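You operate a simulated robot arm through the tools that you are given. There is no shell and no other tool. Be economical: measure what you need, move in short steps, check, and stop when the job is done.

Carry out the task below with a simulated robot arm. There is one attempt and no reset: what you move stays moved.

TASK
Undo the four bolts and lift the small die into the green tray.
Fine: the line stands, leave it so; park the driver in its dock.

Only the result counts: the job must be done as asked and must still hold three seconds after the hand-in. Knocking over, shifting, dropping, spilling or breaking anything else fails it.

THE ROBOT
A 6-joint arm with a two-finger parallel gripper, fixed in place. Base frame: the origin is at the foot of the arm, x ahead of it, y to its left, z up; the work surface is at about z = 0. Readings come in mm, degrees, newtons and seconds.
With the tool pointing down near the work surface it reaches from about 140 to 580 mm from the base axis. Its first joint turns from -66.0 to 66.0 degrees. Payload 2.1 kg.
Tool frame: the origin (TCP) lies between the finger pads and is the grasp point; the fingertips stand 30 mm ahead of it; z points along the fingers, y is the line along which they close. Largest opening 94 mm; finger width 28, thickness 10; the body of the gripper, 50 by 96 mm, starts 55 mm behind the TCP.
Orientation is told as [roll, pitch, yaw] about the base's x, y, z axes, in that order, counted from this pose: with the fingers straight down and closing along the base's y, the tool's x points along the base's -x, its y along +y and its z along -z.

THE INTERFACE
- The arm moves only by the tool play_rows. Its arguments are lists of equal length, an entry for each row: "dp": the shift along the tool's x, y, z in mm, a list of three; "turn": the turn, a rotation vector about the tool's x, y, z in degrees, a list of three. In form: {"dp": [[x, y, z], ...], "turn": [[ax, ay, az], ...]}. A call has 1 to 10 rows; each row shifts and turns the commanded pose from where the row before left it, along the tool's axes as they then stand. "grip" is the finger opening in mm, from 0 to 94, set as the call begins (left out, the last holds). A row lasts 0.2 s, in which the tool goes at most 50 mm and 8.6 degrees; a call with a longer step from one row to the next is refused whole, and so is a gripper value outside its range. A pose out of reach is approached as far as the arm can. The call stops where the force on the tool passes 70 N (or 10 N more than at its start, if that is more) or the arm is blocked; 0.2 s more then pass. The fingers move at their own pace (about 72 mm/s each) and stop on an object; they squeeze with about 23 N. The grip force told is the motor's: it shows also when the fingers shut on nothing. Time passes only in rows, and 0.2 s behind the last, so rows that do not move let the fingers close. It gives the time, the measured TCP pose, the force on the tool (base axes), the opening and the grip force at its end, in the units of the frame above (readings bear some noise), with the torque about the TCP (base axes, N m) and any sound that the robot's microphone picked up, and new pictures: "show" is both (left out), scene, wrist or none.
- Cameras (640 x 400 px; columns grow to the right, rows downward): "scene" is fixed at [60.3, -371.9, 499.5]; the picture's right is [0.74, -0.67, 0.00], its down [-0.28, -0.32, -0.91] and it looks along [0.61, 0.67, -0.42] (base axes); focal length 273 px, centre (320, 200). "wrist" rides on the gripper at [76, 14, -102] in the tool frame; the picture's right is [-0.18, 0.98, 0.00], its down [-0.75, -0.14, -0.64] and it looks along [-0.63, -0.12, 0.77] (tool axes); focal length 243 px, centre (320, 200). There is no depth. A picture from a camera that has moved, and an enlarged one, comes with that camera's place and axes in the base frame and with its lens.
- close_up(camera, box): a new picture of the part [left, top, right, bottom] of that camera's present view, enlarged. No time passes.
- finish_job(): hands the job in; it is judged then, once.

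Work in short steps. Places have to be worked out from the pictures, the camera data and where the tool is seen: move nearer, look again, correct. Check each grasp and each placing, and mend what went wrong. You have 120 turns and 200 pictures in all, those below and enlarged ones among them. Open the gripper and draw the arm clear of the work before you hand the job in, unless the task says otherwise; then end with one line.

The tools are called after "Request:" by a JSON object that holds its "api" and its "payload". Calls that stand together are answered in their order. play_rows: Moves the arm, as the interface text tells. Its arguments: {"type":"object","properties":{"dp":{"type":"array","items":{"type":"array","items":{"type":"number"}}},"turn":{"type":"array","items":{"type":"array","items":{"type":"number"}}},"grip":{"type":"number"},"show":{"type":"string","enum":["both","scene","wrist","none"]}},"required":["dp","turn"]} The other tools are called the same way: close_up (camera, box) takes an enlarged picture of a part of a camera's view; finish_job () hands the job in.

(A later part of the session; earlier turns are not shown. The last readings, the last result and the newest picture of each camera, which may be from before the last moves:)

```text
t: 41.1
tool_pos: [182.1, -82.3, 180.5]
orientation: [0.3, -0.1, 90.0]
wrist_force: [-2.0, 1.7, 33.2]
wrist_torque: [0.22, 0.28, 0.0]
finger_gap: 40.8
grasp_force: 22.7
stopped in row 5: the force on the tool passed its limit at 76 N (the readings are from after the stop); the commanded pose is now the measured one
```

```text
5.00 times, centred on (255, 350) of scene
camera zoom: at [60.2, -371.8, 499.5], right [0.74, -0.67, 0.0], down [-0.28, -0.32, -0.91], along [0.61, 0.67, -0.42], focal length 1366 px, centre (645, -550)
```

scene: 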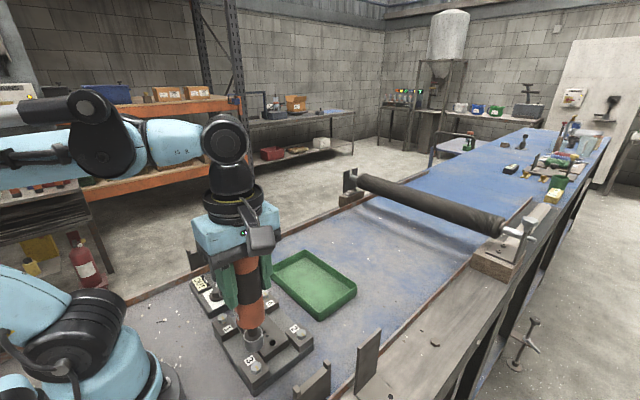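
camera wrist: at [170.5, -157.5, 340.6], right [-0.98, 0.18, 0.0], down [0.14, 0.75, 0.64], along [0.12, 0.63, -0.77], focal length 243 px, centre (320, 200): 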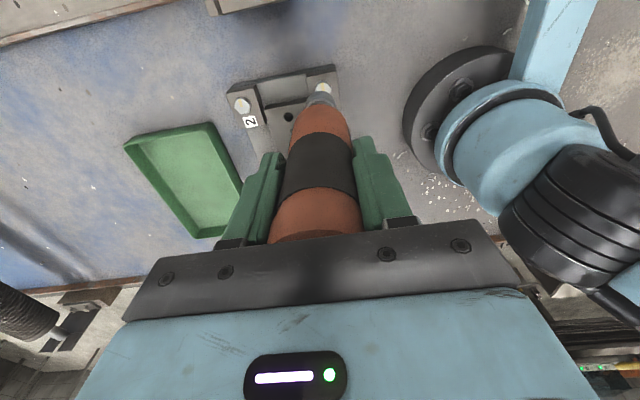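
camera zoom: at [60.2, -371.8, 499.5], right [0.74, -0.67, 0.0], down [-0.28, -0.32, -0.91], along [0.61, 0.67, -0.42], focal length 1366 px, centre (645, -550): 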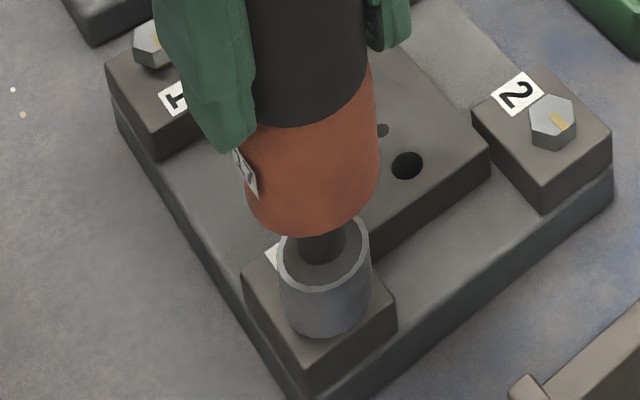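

It pushed back (bolt rising). I hold briefly, then lift and inspect.

Request:
{"api": "play_rows", "payload": {"dp": [[0, 0, 0], [0, 0, 0], [0, 0, -10], [0, 0, -18], [0, 0, -18], [0, 0, -15]], "turn": [[0, 0, 0], [0, 0, 0], [0, 0, 0], [0, 0, 0], [0, 0, 0], [0, 0, 0]], "show": "wrist"}}

Request:
{"api": "close_up", "payload": {"camera": "scene", "box": [210, 310, 320, 390]}}

```text
t: 41.5
tool_pos: [182.5, -82.1, 183.0]
orientation: [0.5, -0.2, 90.0]
wrist_force: [-2.1, 1.8, 28.4]
wrist_torque: [0.2, 0.2, 0.01]
finger_gap: 40.9
grasp_force: 23.0
stopped in row 2: the force on the tool passed its limit at 76 N (the readings are from after the stop); the commanded pose is now the measured one
camera wrist: at [169.6, -158.7, 285.2], right [-0.98, 0.18, 0.01], down [0.15, 0.75, 0.64], along [0.11, 0.63, -0.77], focal length 243 px, centre (320, 200)
```

wrist: 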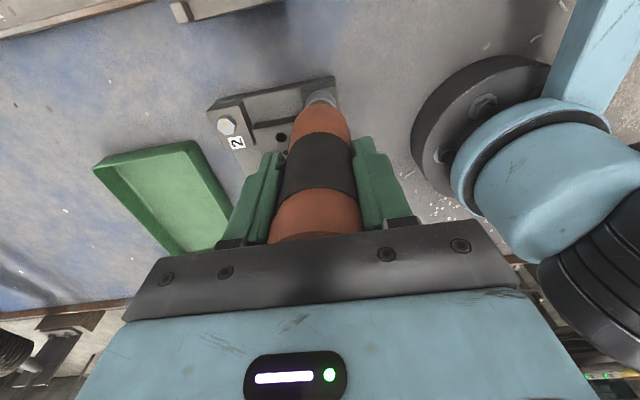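

```text
5.00 times, centred on (265, 350) of scene
camera zoom: at [60.2, -371.8, 499.5], right [0.74, -0.67, 0.0], down [-0.28, -0.32, -0.91], along [0.61, 0.67, -0.42], focal length 1366 px, centre (595, -550)
```

zoom: 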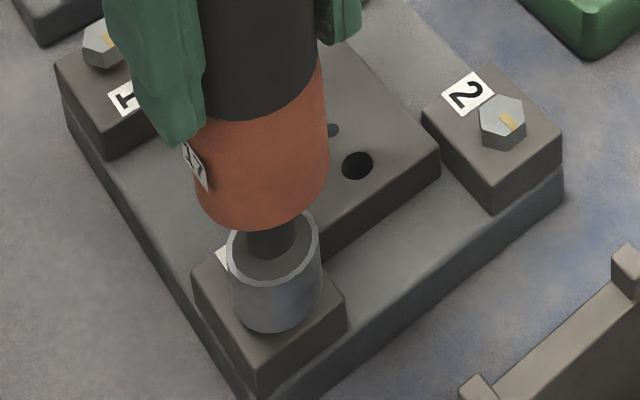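

The tool is being lifted by the bolt backing out. I let it finish while moving up slowly.

Request:
{"api": "play_rows", "payload": {"dp": [[0, 0, -1], [0, 0, 0], [0, 0, 0], [0, 0, 0]], "turn": [[0, 0, 0], [0, 0, 0], [0, 0, 0], [0, 0, 0]], "show": "none"}}

Request:
{"api": "close_up", "payload": {"camera": "wrist", "box": [240, 60, 400, 260]}}

```text
t: 42.5
tool_pos: [183.0, -82.7, 183.3]
orientation: [0.4, -0.2, 90.0]
wrist_force: [-2.5, 4.7, 38.8]
wrist_torque: [0.59, 0.23, -0.02]
finger_gap: 40.8
grasp_force: 23.4
```

```text
2.00 times, centred on (320, 160) of wrist
camera zoom: at [169.3, -158.8, 285.1], right [-0.98, 0.18, 0.01], down [0.15, 0.75, 0.64], along [0.11, 0.63, -0.77], focal length 485 px, centre (320, 280)
```

zoom: 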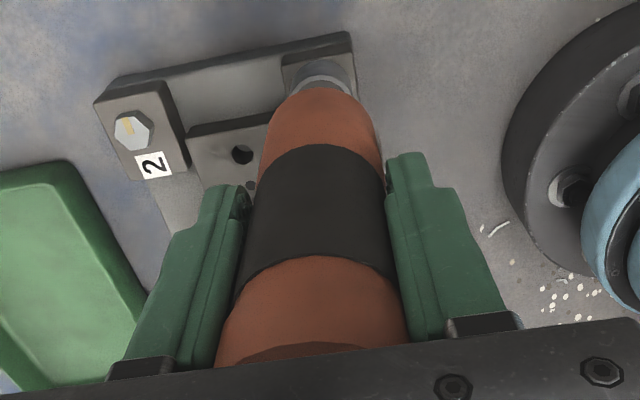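

Steady at ~45 N. Now lift.

Request:
{"api": "play_rows", "payload": {"dp": [[0, 0, -10], [0, 0, -18], [0, 0, -18], [0, 0, -10]], "turn": [[0, 0, 0], [0, 0, 0], [0, 0, 0], [0, 0, 0]], "show": "scene"}}

Request:
{"api": "close_up", "payload": {"camera": "scene", "box": [220, 330, 290, 390]}}

Request:
{"api": "close_up", "payload": {"camera": "scene", "box": [180, 210, 300, 360]}}

```text
t: 43.5
tool_pos: [180.5, -83.0, 239.9]
orientation: [0.4, -0.1, 90.0]
wrist_force: [-0.1, -0.3, -5.8]
wrist_torque: [-0.02, -0.02, 0.04]
finger_gap: 41.0
grasp_force: 22.8
```

scene: 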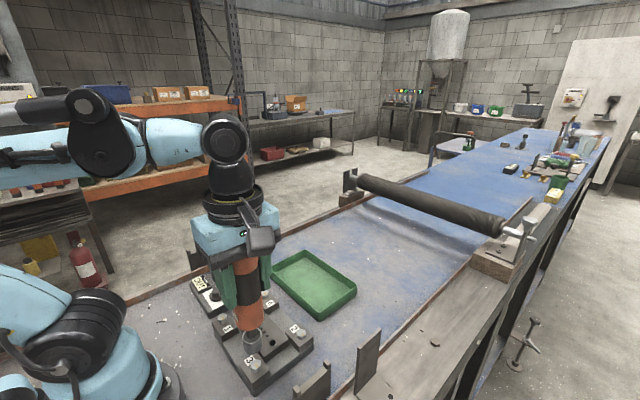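

```text
6.67 times, centred on (255, 360) of scene
camera zoom: at [60.3, -371.9, 499.4], right [0.74, -0.67, 0.0], down [-0.28, -0.31, -0.91], along [0.61, 0.67, -0.42], focal length 1822 px, centre (753, -867)
```

zoom: 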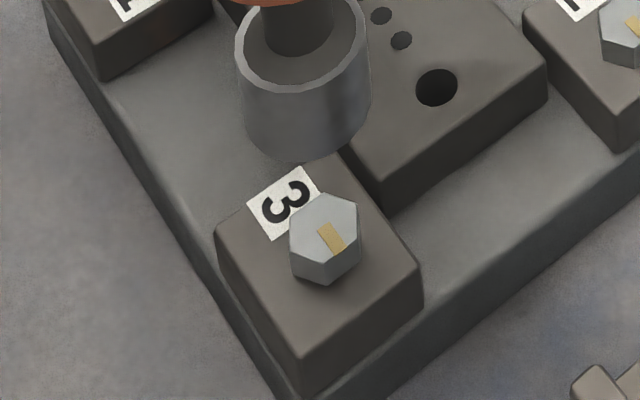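

```text
2.67 times, centred on (240, 285) of scene
camera zoom: at [60.3, -371.9, 499.4], right [0.74, -0.67, 0.0], down [-0.28, -0.31, -0.91], along [0.61, 0.67, -0.42], focal length 729 px, centre (533, -27)
```

zoom: 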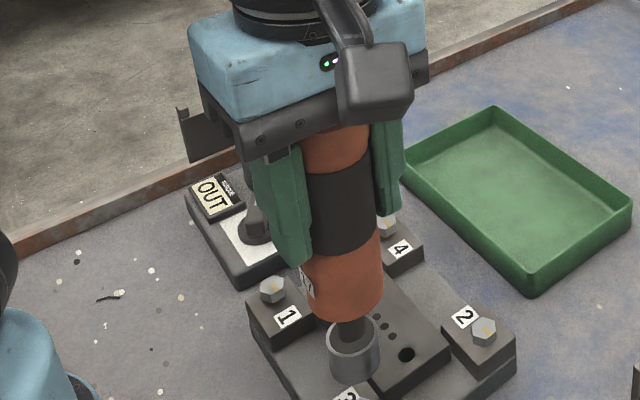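

Bolt 3 is raised. Next bolt 2, ~99 mm toward +x; I also level the 0.4° tilt.

Request:
{"api": "play_rows", "payload": {"dp": [[0, -33, 0], [0, -33, 0], [-0.7, -33, 0], [0, 0, 18]], "turn": [[0, 0.4, 0], [0, 0, 0], [0, 0, 0], [0, 0, 0]]}}

Request:
{"api": "close_up", "payload": {"camera": "wrist", "box": [270, 40, 370, 120]}}

Request:
{"api": "close_up", "payload": {"camera": "scene", "box": [250, 280, 340, 360]}}

```text
t: 44.5
tool_pos: [281.1, -82.5, 218.8]
orientation: [0.4, 0.2, 89.9]
wrist_force: [-0.4, 0.8, -5.9]
wrist_torque: [0.0, -0.02, 0.02]
finger_gap: 40.6
grasp_force: 22.7
camera wrist: at [267.7, -156.8, 322.0], right [-0.98, 0.18, 0.01], down [0.15, 0.76, 0.64], along [0.11, 0.63, -0.77], focal length 243 px, centre (320, 200)
```

scene: 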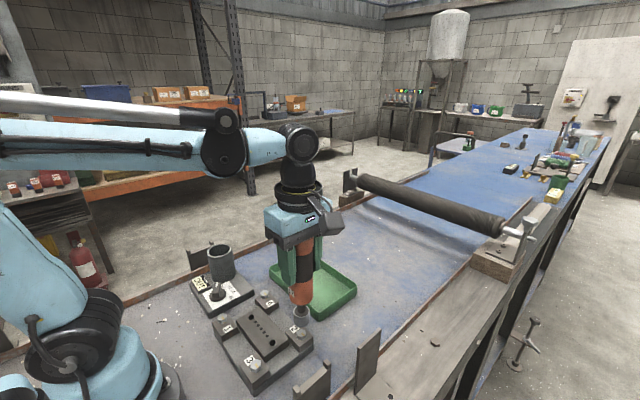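
wrist: 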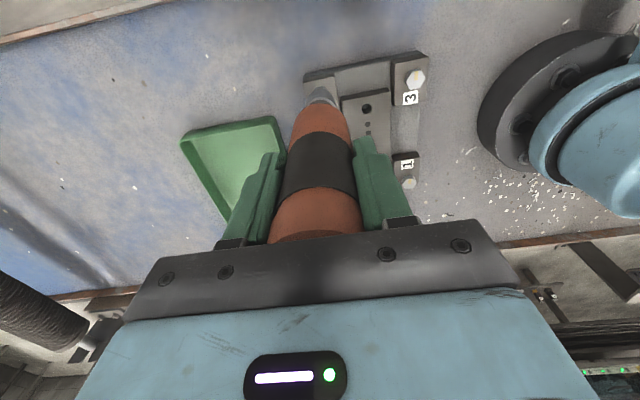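

```text
5.00 times, centred on (320, 80) of wrist
camera zoom: at [267.7, -156.8, 322.0], right [-0.98, 0.18, 0.01], down [0.15, 0.76, 0.64], along [0.11, 0.63, -0.77], focal length 1213 px, centre (320, 800)
```

zoom: 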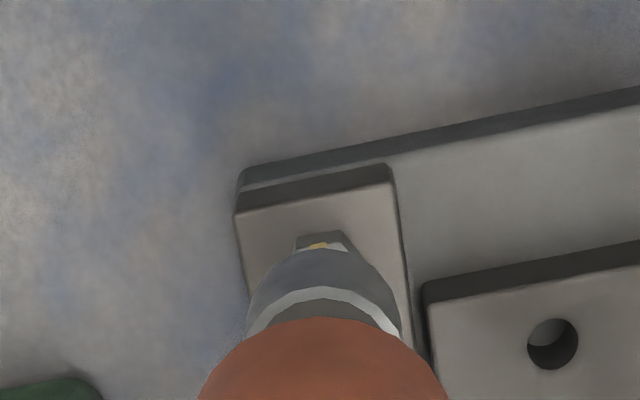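

```text
5.00 times, centred on (295, 320) of scene
camera zoom: at [60.3, -371.9, 499.4], right [0.74, -0.67, 0.0], down [-0.28, -0.32, -0.91], along [0.61, 0.67, -0.42], focal length 1366 px, centre (445, -400)
```

zoom: 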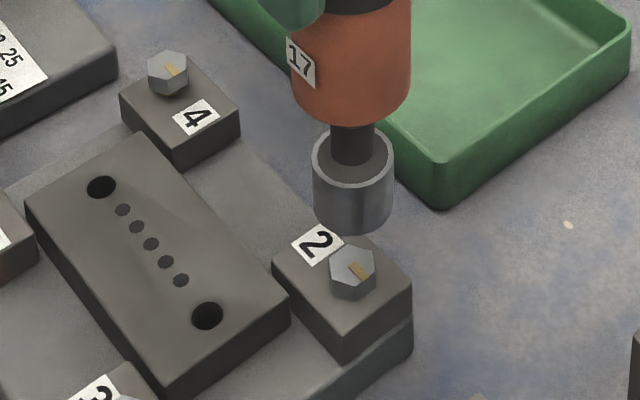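

Socket is well aligned over bolt 2. I lower to engage.

Request:
{"api": "play_rows", "payload": {"dp": [[0, 0, 8], [0, 0, 6], [0, 0, 4], [0, 0, 2]], "turn": [[0, 0, 0], [0, 0, 0], [0, 0, 0], [0, 0, 0]], "show": "none"}}

Request:
{"api": "close_up", "payload": {"camera": "scene", "box": [250, 280, 340, 360]}}

```text
t: 45.5
tool_pos: [280.5, -82.1, 199.5]
orientation: [0.4, 0.2, 90.0]
wrist_force: [0.1, -0.3, -6.1]
wrist_torque: [0.0, -0.01, 0.0]
finger_gap: 40.8
grasp_force: 23.3
```

```text
5.00 times, centred on (295, 320) of scene
camera zoom: at [60.3, -371.9, 499.4], right [0.74, -0.67, 0.0], down [-0.28, -0.31, -0.91], along [0.61, 0.67, -0.42], focal length 1366 px, centre (445, -400)
```

zoom: 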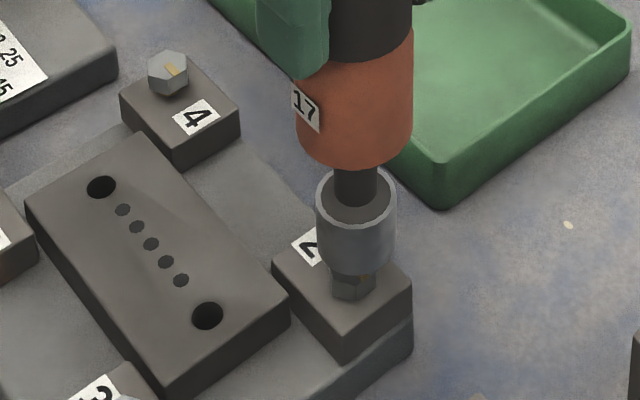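

Nudge −1.2 mm in x, then continue down.

Request:
{"api": "play_rows", "payload": {"dp": [[0, 1.2, 0], [0, 0, 3], [0, 0, 2], [0, 0, 2], [0, 0, 1.5], [0, 0, 1.5]], "turn": [[0, 0, 0], [0, 0, 0], [0, 0, 0], [0, 0, 0], [0, 0, 0], [0, 0, 0]], "show": "none"}}

Request:
{"api": "close_up", "payload": {"camera": "scene", "box": [250, 280, 340, 360]}}

```text
t: 46.9
tool_pos: [280.7, -81.3, 189.0]
orientation: [0.4, 0.3, 90.0]
wrist_force: [0.5, 0.3, -6.2]
wrist_torque: [0.0, 0.01, 0.02]
finger_gap: 40.9
grasp_force: 22.3
```

```text
5.00 times, centred on (295, 320) of scene
camera zoom: at [60.3, -371.9, 499.4], right [0.74, -0.67, 0.0], down [-0.28, -0.31, -0.91], along [0.61, 0.67, -0.42], focal length 1366 px, centre (445, -400)
```

zoom: 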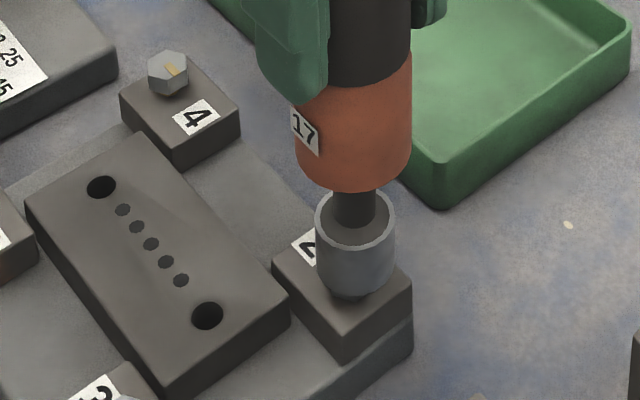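

Socket is over the head; press on.

Request:
{"api": "play_rows", "payload": {"dp": [[0, 0, 1.5], [0, 0, 1.5], [0, 0, 1.5], [0, 0, 1.2], [0, 0, 0], [0, 0, 0]], "turn": [[0, 0, 0], [0, 0, 0], [0, 0, 0], [0, 0, 0], [0, 0, 0], [0, 0, 0]], "show": "none"}}

Request:
{"api": "close_up", "payload": {"camera": "scene", "box": [250, 280, 340, 360]}}

```text
t: 48.3
tool_pos: [279.9, -80.9, 183.5]
orientation: [0.4, 0.2, 90.0]
wrist_force: [0.1, 0.5, -5.9]
wrist_torque: [0.04, -0.02, 0.02]
finger_gap: 40.6
grasp_force: 23.1
```

```text
5.00 times, centred on (295, 320) of scene
camera zoom: at [60.3, -371.9, 499.4], right [0.74, -0.67, 0.0], down [-0.28, -0.31, -0.91], along [0.61, 0.67, -0.42], focal length 1366 px, centre (445, -400)
```

zoom: 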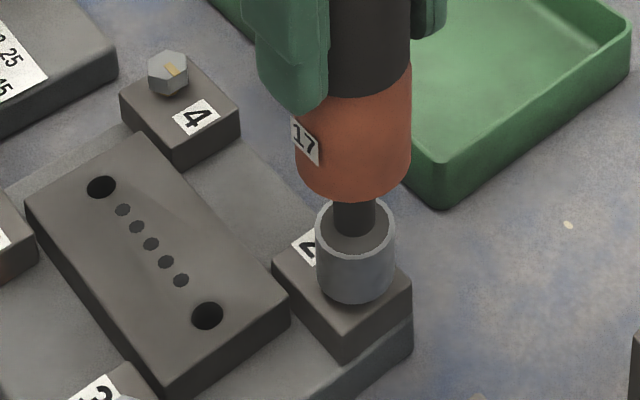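

Request:
{"api": "play_rows", "payload": {"dp": [[0, 0, 1.2], [0, 0, 1.2], [0, 0, 1.2], [0, 0, 0], [0, 0, 0]], "turn": [[0, 0, 0], [0, 0, 0], [0, 0, 0], [0, 0, 0], [0, 0, 0]], "show": "none"}}

Request:
{"api": "close_up", "payload": {"camera": "scene", "box": [250, 280, 340, 360]}}

```text
t: 49.5
tool_pos: [279.7, -82.2, 180.2]
orientation: [0.4, 0.2, 89.9]
wrist_force: [2.6, 4.8, 0.5]
wrist_torque: [0.61, -0.33, -0.03]
finger_gap: 40.8
grasp_force: 22.7
```

```text
5.00 times, centred on (295, 320) of scene
camera zoom: at [60.3, -371.9, 499.4], right [0.74, -0.67, 0.0], down [-0.28, -0.32, -0.91], along [0.61, 0.67, -0.42], focal length 1366 px, centre (445, -400)
```

zoom: 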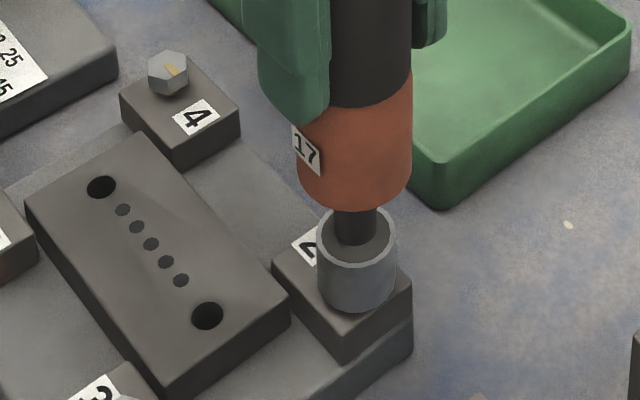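

Contact has begun (+6 N). A little more pressure.

Request:
{"api": "play_rows", "payload": {"dp": [[0, 0, 0.8], [0, 0, 0.8], [0, 0, 0], [0, 0, 0], [0, 0, 0]], "turn": [[0, 0, 0], [0, 0, 0], [0, 0, 0], [0, 0, 0], [0, 0, 0]], "show": "none"}}

Request:
{"api": "close_up", "payload": {"camera": "scene", "box": [250, 280, 340, 360]}}

```text
t: 50.5
tool_pos: [279.5, -82.6, 182.0]
orientation: [0.5, 0.2, 90.0]
wrist_force: [-1.7, 2.3, 41.9]
wrist_torque: [0.24, 0.15, -0.02]
finger_gap: 41.0
grasp_force: 23.0
stopped in row 4: the force on the tool passed its limit at 77 N (the readings are from after the stop); the commanded pose is now the measured one
```

```text
5.00 times, centred on (295, 320) of scene
camera zoom: at [60.1, -371.8, 499.5], right [0.74, -0.67, 0.0], down [-0.28, -0.32, -0.91], along [0.61, 0.67, -0.42], focal length 1366 px, centre (445, -400)
```

zoom: 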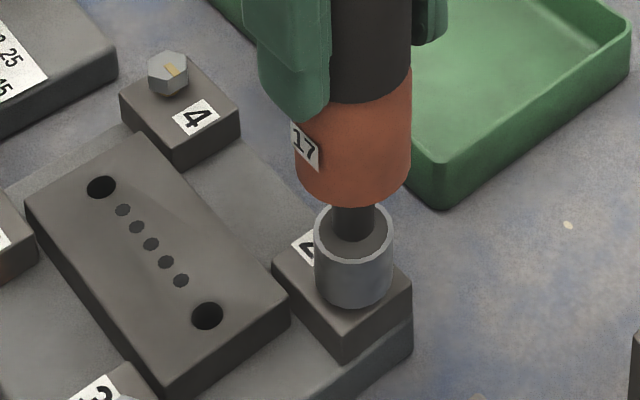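

The driver is running the bolt out. I wait with slight give.

Request:
{"api": "play_rows", "payload": {"dp": [[0, 0, -0.5], [0, 0, 0], [0, 0, 0], [0, 0, 0], [0, 0, 0]], "turn": [[0, 0, 0], [0, 0, 0], [0, 0, 0], [0, 0, 0], [0, 0, 0]], "show": "none"}}

Request:
{"api": "play_rows", "payload": {"dp": [[0, 0, 0], [0, 0, 0], [0, 0, 0], [0, 0, 0]], "turn": [[0, 0, 0], [0, 0, 0], [0, 0, 0], [0, 0, 0]], "show": "none"}}

```text
t: 51.7
tool_pos: [279.7, -82.2, 182.8]
orientation: [0.7, 0.3, 90.0]
wrist_force: [-6.0, 2.0, 66.6]
wrist_torque: [0.31, 0.51, 0.01]
finger_gap: 41.0
grasp_force: 22.8
```

```text
t: 52.7
tool_pos: [279.9, -81.9, 183.3]
orientation: [0.4, 0.2, 90.0]
wrist_force: [-6.3, 2.2, 67.1]
wrist_torque: [0.36, 0.68, -0.01]
finger_gap: 40.7
grasp_force: 23.2
```

Force is steady, so the bolt has finished rising. I lift and inspect all bolts.

Request:
{"api": "play_rows", "payload": {"dp": [[0, 0, -10], [0, 0, -20], [0, 0, -20], [0, 0, -20], [0, 0, -20], [0, 0, -30]], "turn": [[0.4, -0.2, 0], [0, 0, 0], [0, 0, 0], [0, 0, 0], [0, 0, 0], [0, 0, 0]]}}

Request:
{"api": "close_up", "payload": {"camera": "scene", "box": [200, 280, 330, 390]}}

Request:
{"api": "close_up", "payload": {"camera": "scene", "box": [240, 180, 360, 300]}}

```text
t: 54.1
tool_pos: [280.3, -81.0, 301.5]
orientation: [0.3, 0.0, 90.0]
wrist_force: [0.1, -0.4, -5.1]
wrist_torque: [-0.01, 0.02, 0.01]
finger_gap: 41.2
grasp_force: 22.9
camera wrist: at [266.5, -157.3, 402.9], right [-0.98, 0.18, 0.0], down [0.14, 0.75, 0.64], along [0.12, 0.63, -0.77], focal length 243 px, centre (320, 200)
```

scene: 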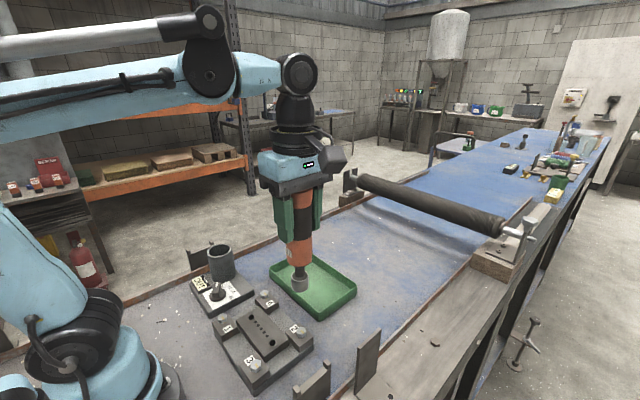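
wrist: 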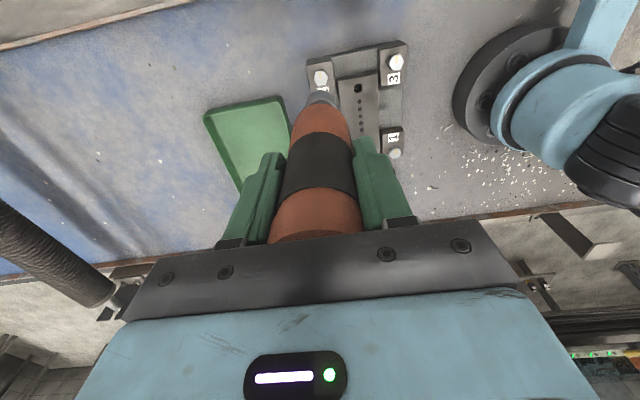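

```text
3.64 times, centred on (265, 335) of scene
camera zoom: at [60.3, -371.9, 499.4], right [0.74, -0.67, 0.0], down [-0.28, -0.32, -0.91], along [0.61, 0.67, -0.42], focal length 994 px, centre (520, -291)
```

zoom: 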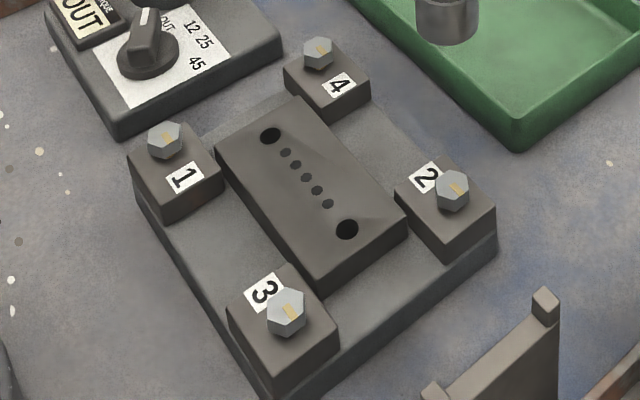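

```text
3.33 times, centred on (300, 240) of scene
camera zoom: at [60.3, -371.9, 499.4], right [0.74, -0.67, 0.0], down [-0.28, -0.32, -0.91], along [0.61, 0.67, -0.42], focal length 911 px, centre (387, 67)
```

zoom: 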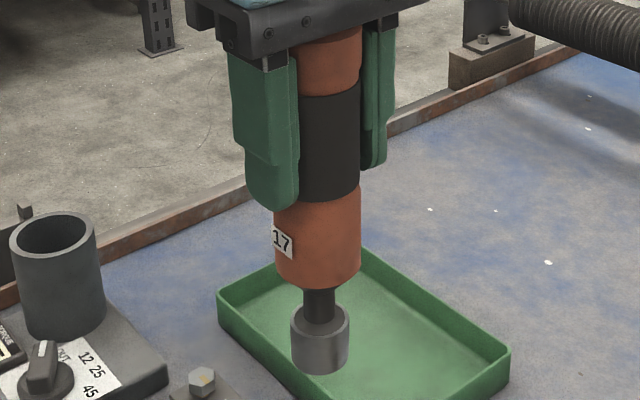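

Request:
{"api": "close_up", "payload": {"camera": "scene", "box": [215, 285, 285, 335]}}

Request:
{"api": "close_up", "payload": {"camera": "scene", "box": [240, 315, 320, 385]}}

```text
8.00 times, centred on (250, 310) of scene
camera zoom: at [60.3, -371.9, 499.4], right [0.74, -0.67, 0.0], down [-0.28, -0.32, -0.91], along [0.61, 0.67, -0.42], focal length 2186 px, centre (880, -680)
```

zoom: 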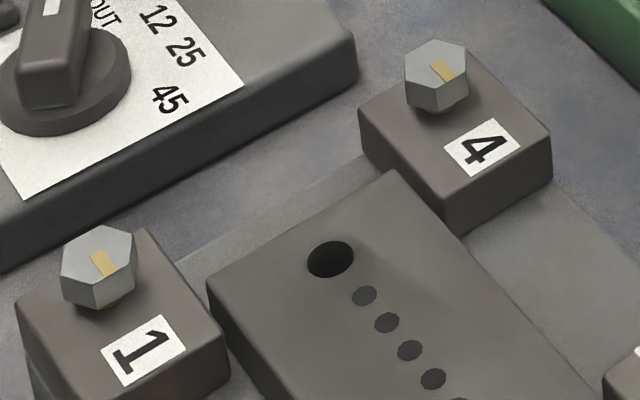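

```text
5.71 times, centred on (280, 350) of scene
camera zoom: at [60.3, -371.9, 499.4], right [0.74, -0.67, 0.0], down [-0.28, -0.32, -0.91], along [0.61, 0.67, -0.42], focal length 1561 px, centre (549, -657)
```

zoom: 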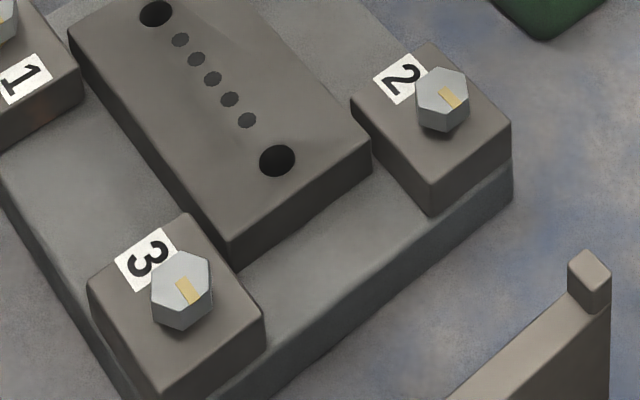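

All four bolts stand proud. Now I take the driver back above its dock at (252,210).

Request:
{"api": "play_rows", "payload": {"dp": [[-41.6, 4, 0], [-41.6, 4, 0], [-41.6, 4, 0], [-41.6, 4, 0], [-41.6, 4, 0], [-41.6, 4, 0], [-41.6, 4, 0]], "turn": [[0.3, 0, 0], [0, 0, 0], [0, 0, 0], [0, 0, 0], [0, 0, 0], [0, 0, 0], [0, 0, 0]]}}

Request:
{"api": "close_up", "payload": {"camera": "wrist", "box": [260, 40, 380, 140]}}

Request:
{"api": "close_up", "payload": {"camera": "scene", "box": [160, 160, 280, 300]}}

```text
t: 55.7
tool_pos: [251.0, 212.4, 302.5]
orientation: [-0.2, 0.2, 89.9]
wrist_force: [0.5, -0.7, -5.2]
wrist_torque: [-0.02, 0.02, -0.01]
finger_gap: 40.9
grasp_force: 22.8
camera wrist: at [237.5, 135.9, 405.4], right [-0.98, 0.18, 0.0], down [0.14, 0.75, 0.64], along [0.12, 0.63, -0.77], focal length 243 px, centre (320, 200)
```

scene: 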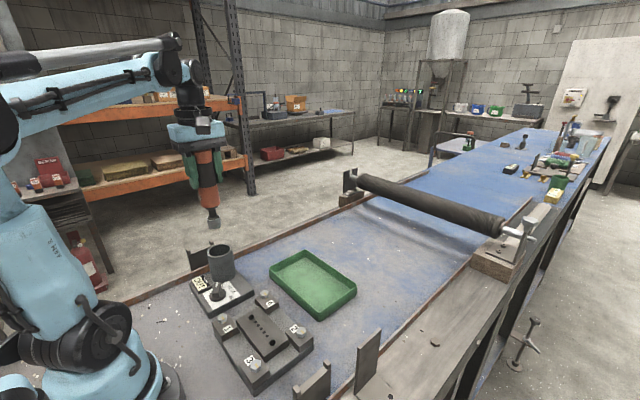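
wrist: 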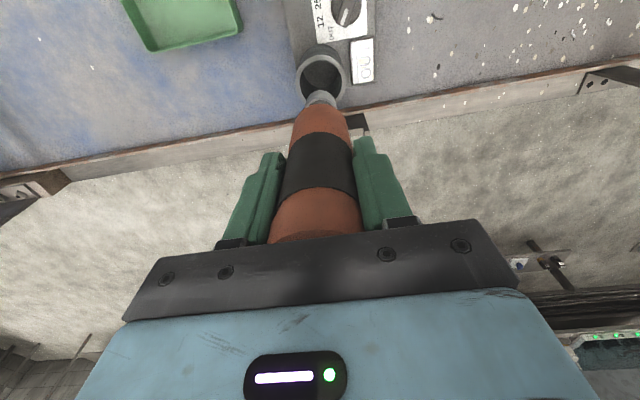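

```text
4.00 times, centred on (320, 90) of wrist
camera zoom: at [237.5, 135.9, 405.4], right [-0.98, 0.18, 0.0], down [0.14, 0.75, 0.64], along [0.12, 0.63, -0.77], focal length 970 px, centre (320, 640)
```

zoom: 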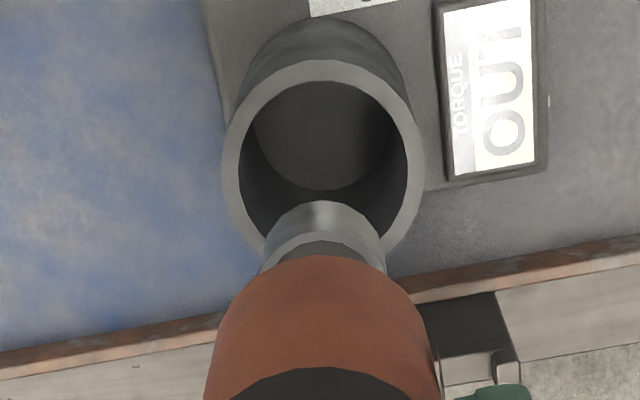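

```text
2.86 times, centred on (220, 230) of scene
camera zoom: at [60.2, -371.9, 499.5], right [0.74, -0.67, 0.0], down [-0.28, -0.32, -0.91], along [0.61, 0.67, -0.42], focal length 781 px, centre (606, 114)
```

zoom: 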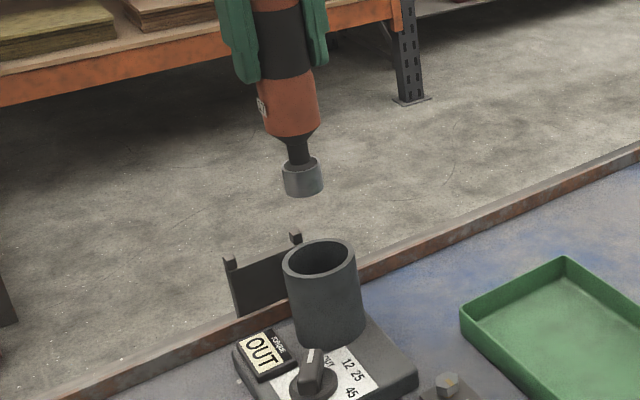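

Cup centre is ~2 mm toward −y. I correct and lower so the socket enters the cup.

Request:
{"api": "play_rows", "payload": {"dp": [[2.2, -0.7, 0], [0, 0, 30], [0, 0, 30], [0, 0, 20]], "turn": [[0, 0, 0], [0, 0, 0], [0, 0, 0], [0, 0, 0]]}}

Request:
{"api": "close_up", "payload": {"camera": "wrist", "box": [260, 40, 380, 140]}}

Request:
{"api": "close_up", "payload": {"camera": "scene", "box": [170, 200, 270, 300]}}

```text
t: 56.7
tool_pos: [253.6, 206.0, 220.1]
orientation: [-0.3, 0.0, 90.0]
wrist_force: [0.8, 0.5, -5.5]
wrist_torque: [-0.02, 0.01, 0.02]
finger_gap: 40.6
grasp_force: 23.2
camera wrist: at [239.8, 130.1, 322.9], right [-0.98, 0.18, 0.0], down [0.14, 0.75, 0.64], along [0.12, 0.63, -0.77], focal length 243 px, centre (320, 200)
```

scene: 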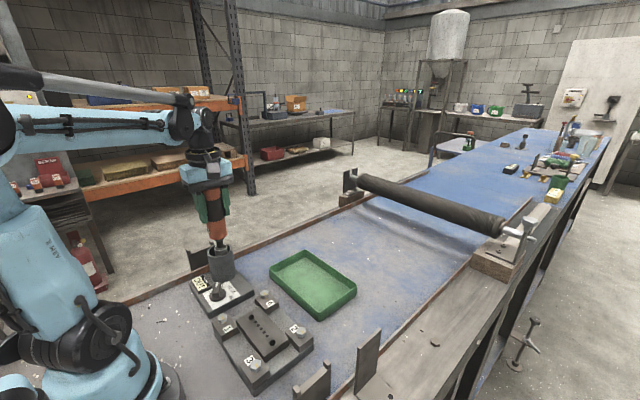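
wrist: 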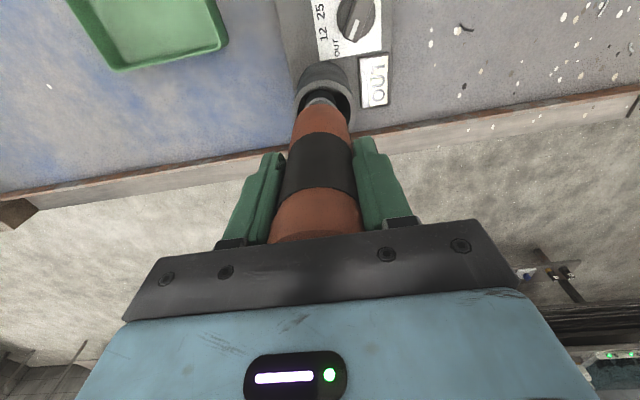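

```text
4.00 times, centred on (320, 90) of wrist
camera zoom: at [239.8, 130.1, 322.9], right [-0.98, 0.18, 0.0], down [0.14, 0.75, 0.64], along [0.12, 0.63, -0.77], focal length 970 px, centre (320, 640)
```

zoom: 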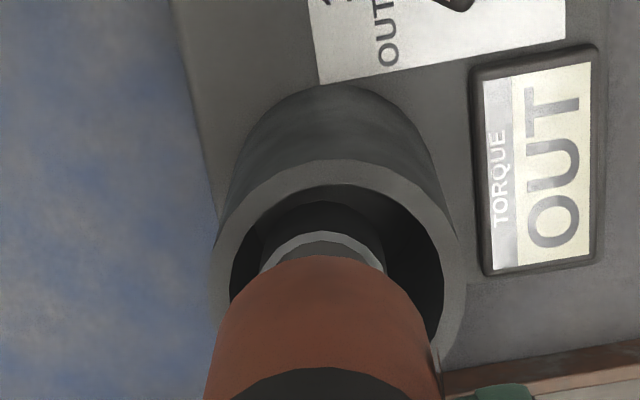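

```text
4.00 times, centred on (220, 250) of scene
camera zoom: at [60.3, -371.8, 499.5], right [0.74, -0.67, 0.0], down [-0.28, -0.32, -0.91], along [0.61, 0.67, -0.42], focal length 1093 px, centre (720, 0)
```

zoom: 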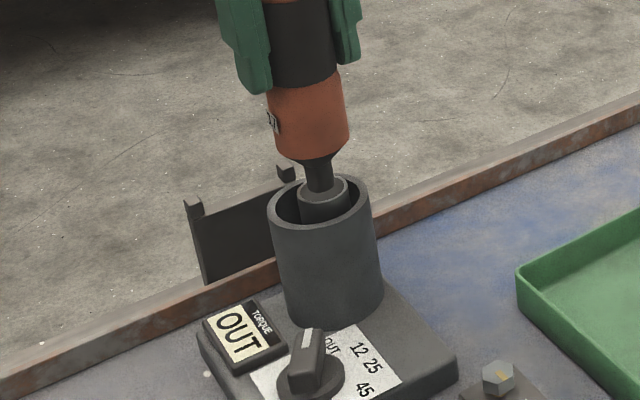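

Driver is ~2.5 mm too far +x relative to the cup. I correct and lower to just above handle entry.

Request:
{"api": "play_rows", "payload": {"dp": [[-0.5, 2.5, 0], [0, 0, 8], [0, 0, 4]], "turn": [[0, 0, 0], [0, 0, 0], [0, 0, 0]], "show": "none"}}

Request:
{"api": "close_up", "payload": {"camera": "wrist", "box": [260, 40, 380, 140]}}

Request:
{"api": "close_up", "payload": {"camera": "scene", "box": [180, 210, 260, 290]}}

```text
t: 57.5
tool_pos: [249.9, 205.8, 208.5]
orientation: [-0.2, 0.0, 90.1]
wrist_force: [0.5, -0.6, -6.2]
wrist_torque: [-0.02, 0.01, 0.03]
finger_gap: 40.8
grasp_force: 22.6
```

```text
4.00 times, centred on (320, 90) of wrist
camera zoom: at [236.9, 129.6, 311.6], right [-0.98, 0.18, 0.0], down [0.14, 0.75, 0.64], along [0.12, 0.63, -0.77], focal length 970 px, centre (320, 640)
```

zoom: 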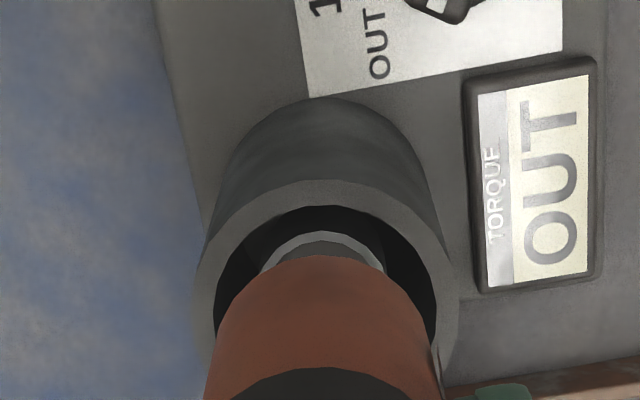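

```text
5.00 times, centred on (220, 250) of scene
camera zoom: at [60.3, -371.8, 499.5], right [0.74, -0.67, 0.0], down [-0.28, -0.32, -0.91], along [0.61, 0.67, -0.42], focal length 1366 px, centre (820, -50)
```

zoom: 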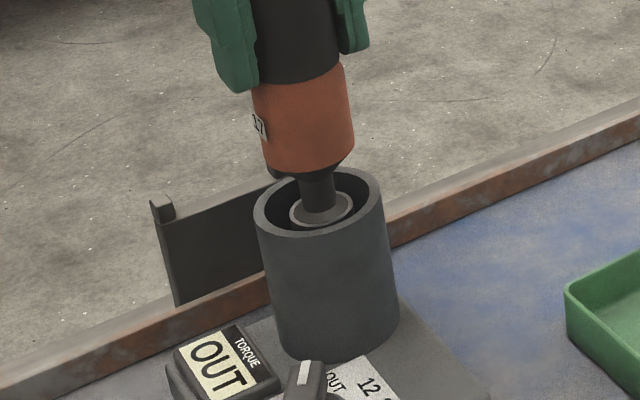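

Aligned within about a millimetre (clearance ~3 mm). I lower gently.

Request:
{"api": "play_rows", "payload": {"dp": [[-0.5, 0.5, 4], [0, 0, 5], [0, 0, 5], [0, 0, 5], [0, 0, 5]], "turn": [[0, 0, 0], [0, 0, 0], [0, 0, 0], [0, 0, 0], [0, 0, 0]], "show": "none"}}

Request:
{"api": "close_up", "payload": {"camera": "wrist", "box": [260, 40, 380, 140]}}

Request:
{"api": "close_up", "payload": {"camera": "scene", "box": [180, 210, 260, 290]}}

```text
t: 58.7
tool_pos: [248.5, 207.8, 184.9]
orientation: [-0.2, 0.0, 90.0]
wrist_force: [-0.1, 0.4, -6.0]
wrist_torque: [-0.02, 0.01, 0.0]
finger_gap: 40.7
grasp_force: 23.3
```

```text
4.00 times, centred on (320, 90) of wrist
camera zoom: at [235.1, 131.7, 287.9], right [-0.98, 0.18, 0.0], down [0.14, 0.75, 0.64], along [0.12, 0.63, -0.77], focal length 970 px, centre (320, 640)
```

zoom: 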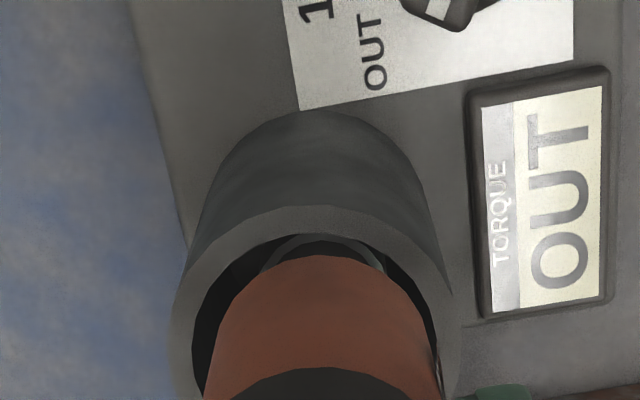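

```text
5.00 times, centred on (220, 250) of scene
camera zoom: at [60.3, -371.8, 499.5], right [0.74, -0.67, 0.0], down [-0.28, -0.32, -0.91], along [0.61, 0.67, -0.42], focal length 1366 px, centre (820, -50)
```

zoom: 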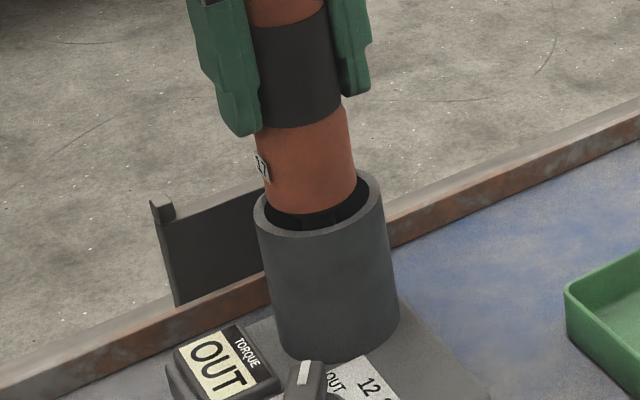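

Slightly off to −x/+y now; adjust +1.7 x, −1.3 y and go down.

Request:
{"api": "play_rows", "payload": {"dp": [[1.3, -1.7, 0], [0, 0, 3], [0, 0, 4], [0, 0, 4]], "turn": [[0, 0, 0], [0, 0, 0], [0, 0, 0], [0, 0, 0]], "show": "none"}}

Request:
{"api": "close_up", "payload": {"camera": "wrist", "box": [260, 40, 380, 140]}}

Request:
{"api": "close_up", "payload": {"camera": "scene", "box": [180, 210, 260, 290]}}

```text
t: 59.7
tool_pos: [250.9, 205.6, 173.0]
orientation: [-0.1, 0.0, 90.0]
wrist_force: [-1.0, 1.9, -4.0]
wrist_torque: [0.15, 0.04, -0.03]
finger_gap: 41.1
grasp_force: 23.4
```

```text
4.00 times, centred on (320, 90) of wrist
camera zoom: at [238.0, 130.0, 276.3], right [-0.98, 0.18, 0.0], down [0.14, 0.75, 0.64], along [0.12, 0.63, -0.77], focal length 970 px, centre (320, 640)
```

zoom: 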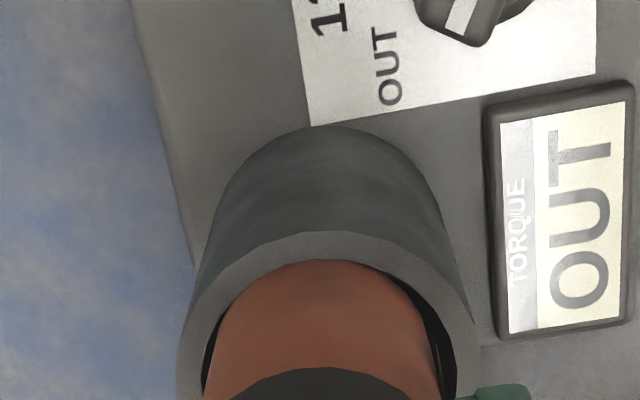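

```text
5.00 times, centred on (220, 250) of scene
camera zoom: at [60.3, -371.8, 499.5], right [0.74, -0.67, 0.0], down [-0.28, -0.32, -0.91], along [0.61, 0.67, -0.42], focal length 1366 px, centre (820, -50)
```

zoom: 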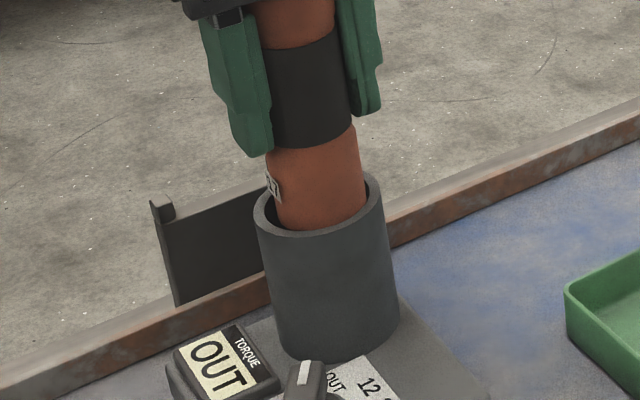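

Inside the cup, just touching the −y wall; I shift +1.2 y and continue down until seated.

Request:
{"api": "play_rows", "payload": {"dp": [[-1.2, 0, 0], [0, 0, 3], [0, 0, 3], [0, 0, 2], [0, 0, 2]], "turn": [[0, 0, 0], [0, 0, 0], [0, 0, 0], [0, 0, 0], [0, 0, 0]], "show": "none"}}

Request:
{"api": "close_up", "payload": {"camera": "scene", "box": [180, 190, 260, 290]}}

```text
t: 60.9
tool_pos: [250.4, 207.1, 163.6]
orientation: [-0.2, 0.0, 90.0]
wrist_force: [-0.1, -0.7, -6.1]
wrist_torque: [-0.02, 0.01, -0.01]
finger_gap: 41.0
grasp_force: 23.4
```

```text
4.00 times, centred on (220, 240) of scene
camera zoom: at [60.3, -371.8, 499.5], right [0.74, -0.67, 0.0], down [-0.28, -0.32, -0.91], along [0.61, 0.67, -0.42], focal length 1093 px, centre (720, 40)
```

zoom: 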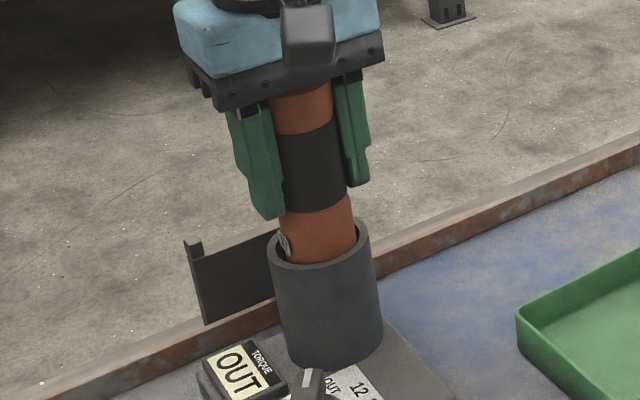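

About 8 mm still to go; continue.

Request:
{"api": "play_rows", "payload": {"dp": [[0, 0, 2], [0, 0, 2], [0, 0, 2], [0, 0, 1.5], [0, 0, 1]], "turn": [[0, 0, 0], [0, 0, 0], [0, 0, 0], [0, 0, 0], [0, 0, 0]], "show": "none"}}

Request:
{"api": "close_up", "payload": {"camera": "scene", "box": [180, 190, 260, 290]}}

```text
t: 62.1
tool_pos: [252.3, 208.6, 157.1]
orientation: [-0.3, 0.0, 89.9]
wrist_force: [1.4, 3.5, 44.4]
wrist_torque: [-0.27, -0.17, 0.01]
finger_gap: 40.9
grasp_force: 22.5
```

```text
4.00 times, centred on (220, 240) of scene
camera zoom: at [60.1, -371.9, 499.4], right [0.74, -0.67, 0.0], down [-0.28, -0.31, -0.91], along [0.61, 0.67, -0.42], focal length 1093 px, centre (720, 40)
```

zoom: 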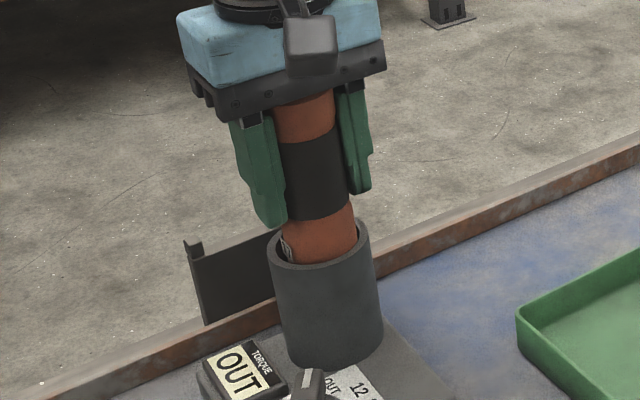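

Seated (≈50 N reaction). I ease up 2 mm and open the fingers.

Request:
{"api": "play_rows", "payload": {"dp": [[0, 0, -1], [0, 0, -1]], "turn": [[0, 0, 0], [0, 0, 0]], "show": "none"}}

Request:
{"api": "play_rows", "payload": {"dp": [[0, 0, 0], [0, 0, 0], [0, 0, 0], [0, 0, 0]], "turn": [[0, 0, 0], [0, 0, 0], [0, 0, 0], [0, 0, 0]], "grip": 94, "show": "both"}}

```text
t: 62.7
tool_pos: [251.6, 207.0, 157.3]
orientation: [-0.1, -0.1, 90.0]
wrist_force: [1.6, 6.6, 14.3]
wrist_torque: [0.6, -0.3, 0.04]
finger_gap: 41.0
grasp_force: 23.0
```

```text
t: 63.7
tool_pos: [251.9, 208.2, 156.7]
orientation: [-0.2, 0.1, 90.0]
wrist_force: [-0.2, 1.6, 8.2]
wrist_torque: [0.09, -0.02, -0.02]
finger_gap: 93.9
grasp_force: 0.0
camera wrist: at [238.2, 131.1, 260.1], right [-0.98, 0.18, 0.0], down [0.14, 0.75, 0.64], along [0.12, 0.63, -0.77], focal length 243 px, centre (320, 200)
```

scene: 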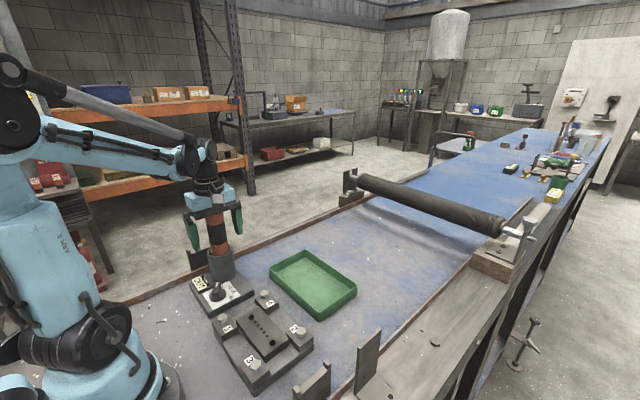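
wrist: 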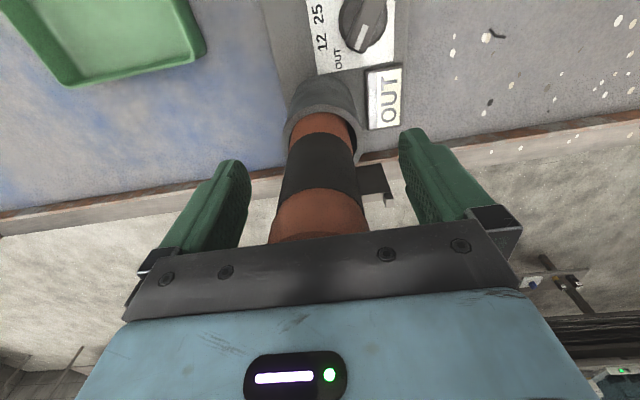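

Released. I rise straight up and check the driver stands in its dock.

Request:
{"api": "play_rows", "payload": {"dp": [[0, 0, -20], [0, 0, -40], [0, 0, -40], [0, 0, -45]], "turn": [[0, 0, 0], [0, 0, 0], [0, 0, 0], [0, 0, 0]], "show": "none"}}

Request:
{"api": "close_up", "payload": {"camera": "scene", "box": [160, 190, 280, 310]}}

```text
t: 64.7
tool_pos: [251.4, 205.6, 301.3]
orientation: [-0.3, 0.1, 90.0]
wrist_force: [-0.1, -0.4, 0.6]
wrist_torque: [-0.03, 0.01, 0.02]
finger_gap: 94.0
grasp_force: 0.0
```

```text
3.33 times, centred on (220, 250) of scene
camera zoom: at [60.2, -371.9, 499.5], right [0.74, -0.67, 0.0], down [-0.28, -0.32, -0.91], along [0.61, 0.67, -0.42], focal length 911 px, centre (653, 33)
```

zoom: 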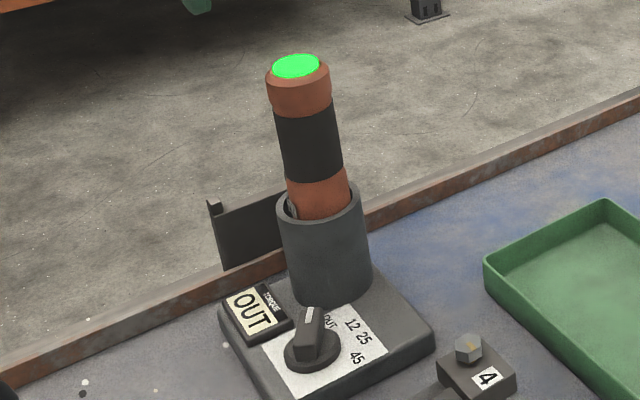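

Driver is docked, green light on. Now the die: about 52×110 mm, centred near (233,−13). I move above it with yaw kept (fingers close across its width).

Request:
{"api": "play_rows", "payload": {"dp": [[44, 3.7, 0], [44, 3.7, 0], [44, 3.7, 0], [44, 3.7, 0], [43, 3.7, 0], [0, 0, 45], [0, 0, 45], [0, 0, 40]], "turn": [[0, 0, 0], [0, 0, 0], [0, 0, 0], [0, 0, 0], [0, 0, 0], [0, 0, 0], [0, 0, 0], [0, 0, 0]], "grip": 84}}

Request:
{"api": "close_up", "payload": {"camera": "wrist", "box": [180, 60, 460, 235]}}

Request:
{"api": "close_up", "payload": {"camera": "scene", "box": [190, 230, 340, 390]}}

```text
t: 66.5
tool_pos: [232.0, -11.1, 171.8]
orientation: [-0.2, 0.0, 90.0]
wrist_force: [0.6, -0.1, 0.2]
wrist_torque: [-0.01, 0.0, 0.01]
finger_gap: 83.8
grasp_force: 0.1
camera wrist: at [218.0, -89.0, 275.1], right [-0.98, 0.18, 0.0], down [0.14, 0.75, 0.64], along [0.12, 0.63, -0.77], focal length 243 px, centre (320, 200)
```

scene: 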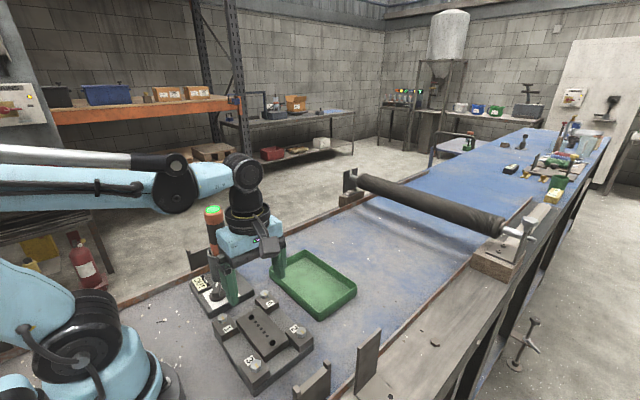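
wrist: 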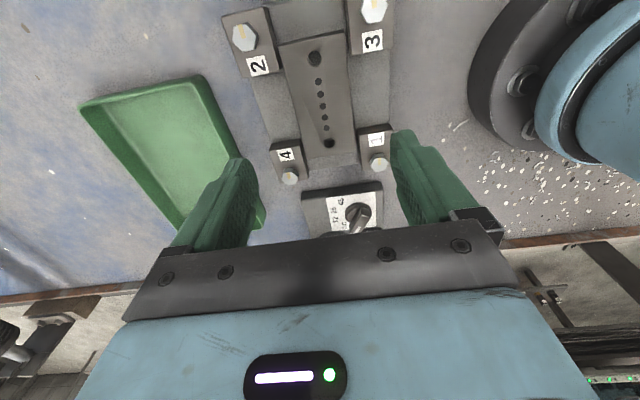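

```text
2.29 times, centred on (320, 148) of wrist
camera zoom: at [218.0, -89.0, 275.1], right [-0.98, 0.18, 0.0], down [0.14, 0.75, 0.64], along [0.12, 0.63, -0.77], focal length 555 px, centre (320, 320)
```

zoom: 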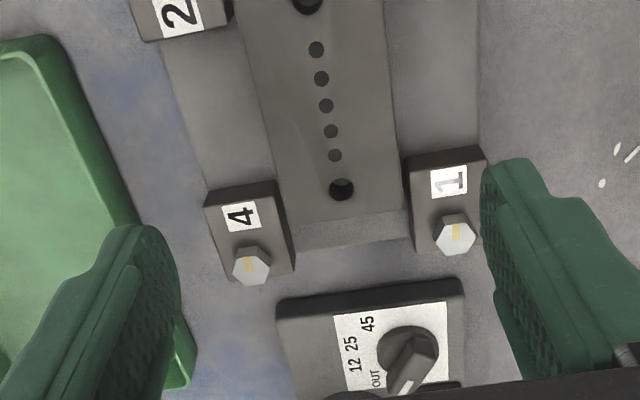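

```text
2.50 times, centred on (265, 310) of scene
camera zoom: at [60.2, -371.9, 499.5], right [0.74, -0.67, 0.0], down [-0.28, -0.32, -0.91], along [0.61, 0.67, -0.42], focal length 683 px, centre (458, -75)
```

zoom: 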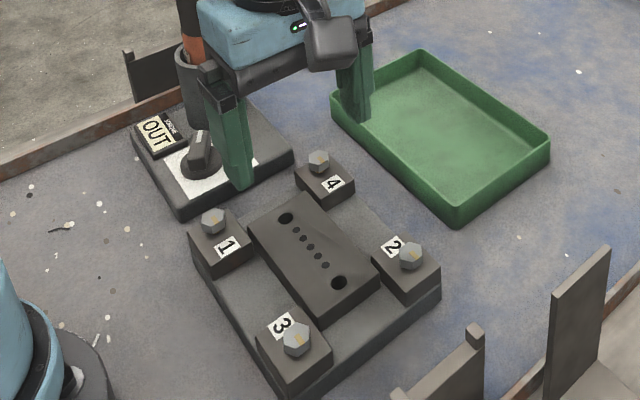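

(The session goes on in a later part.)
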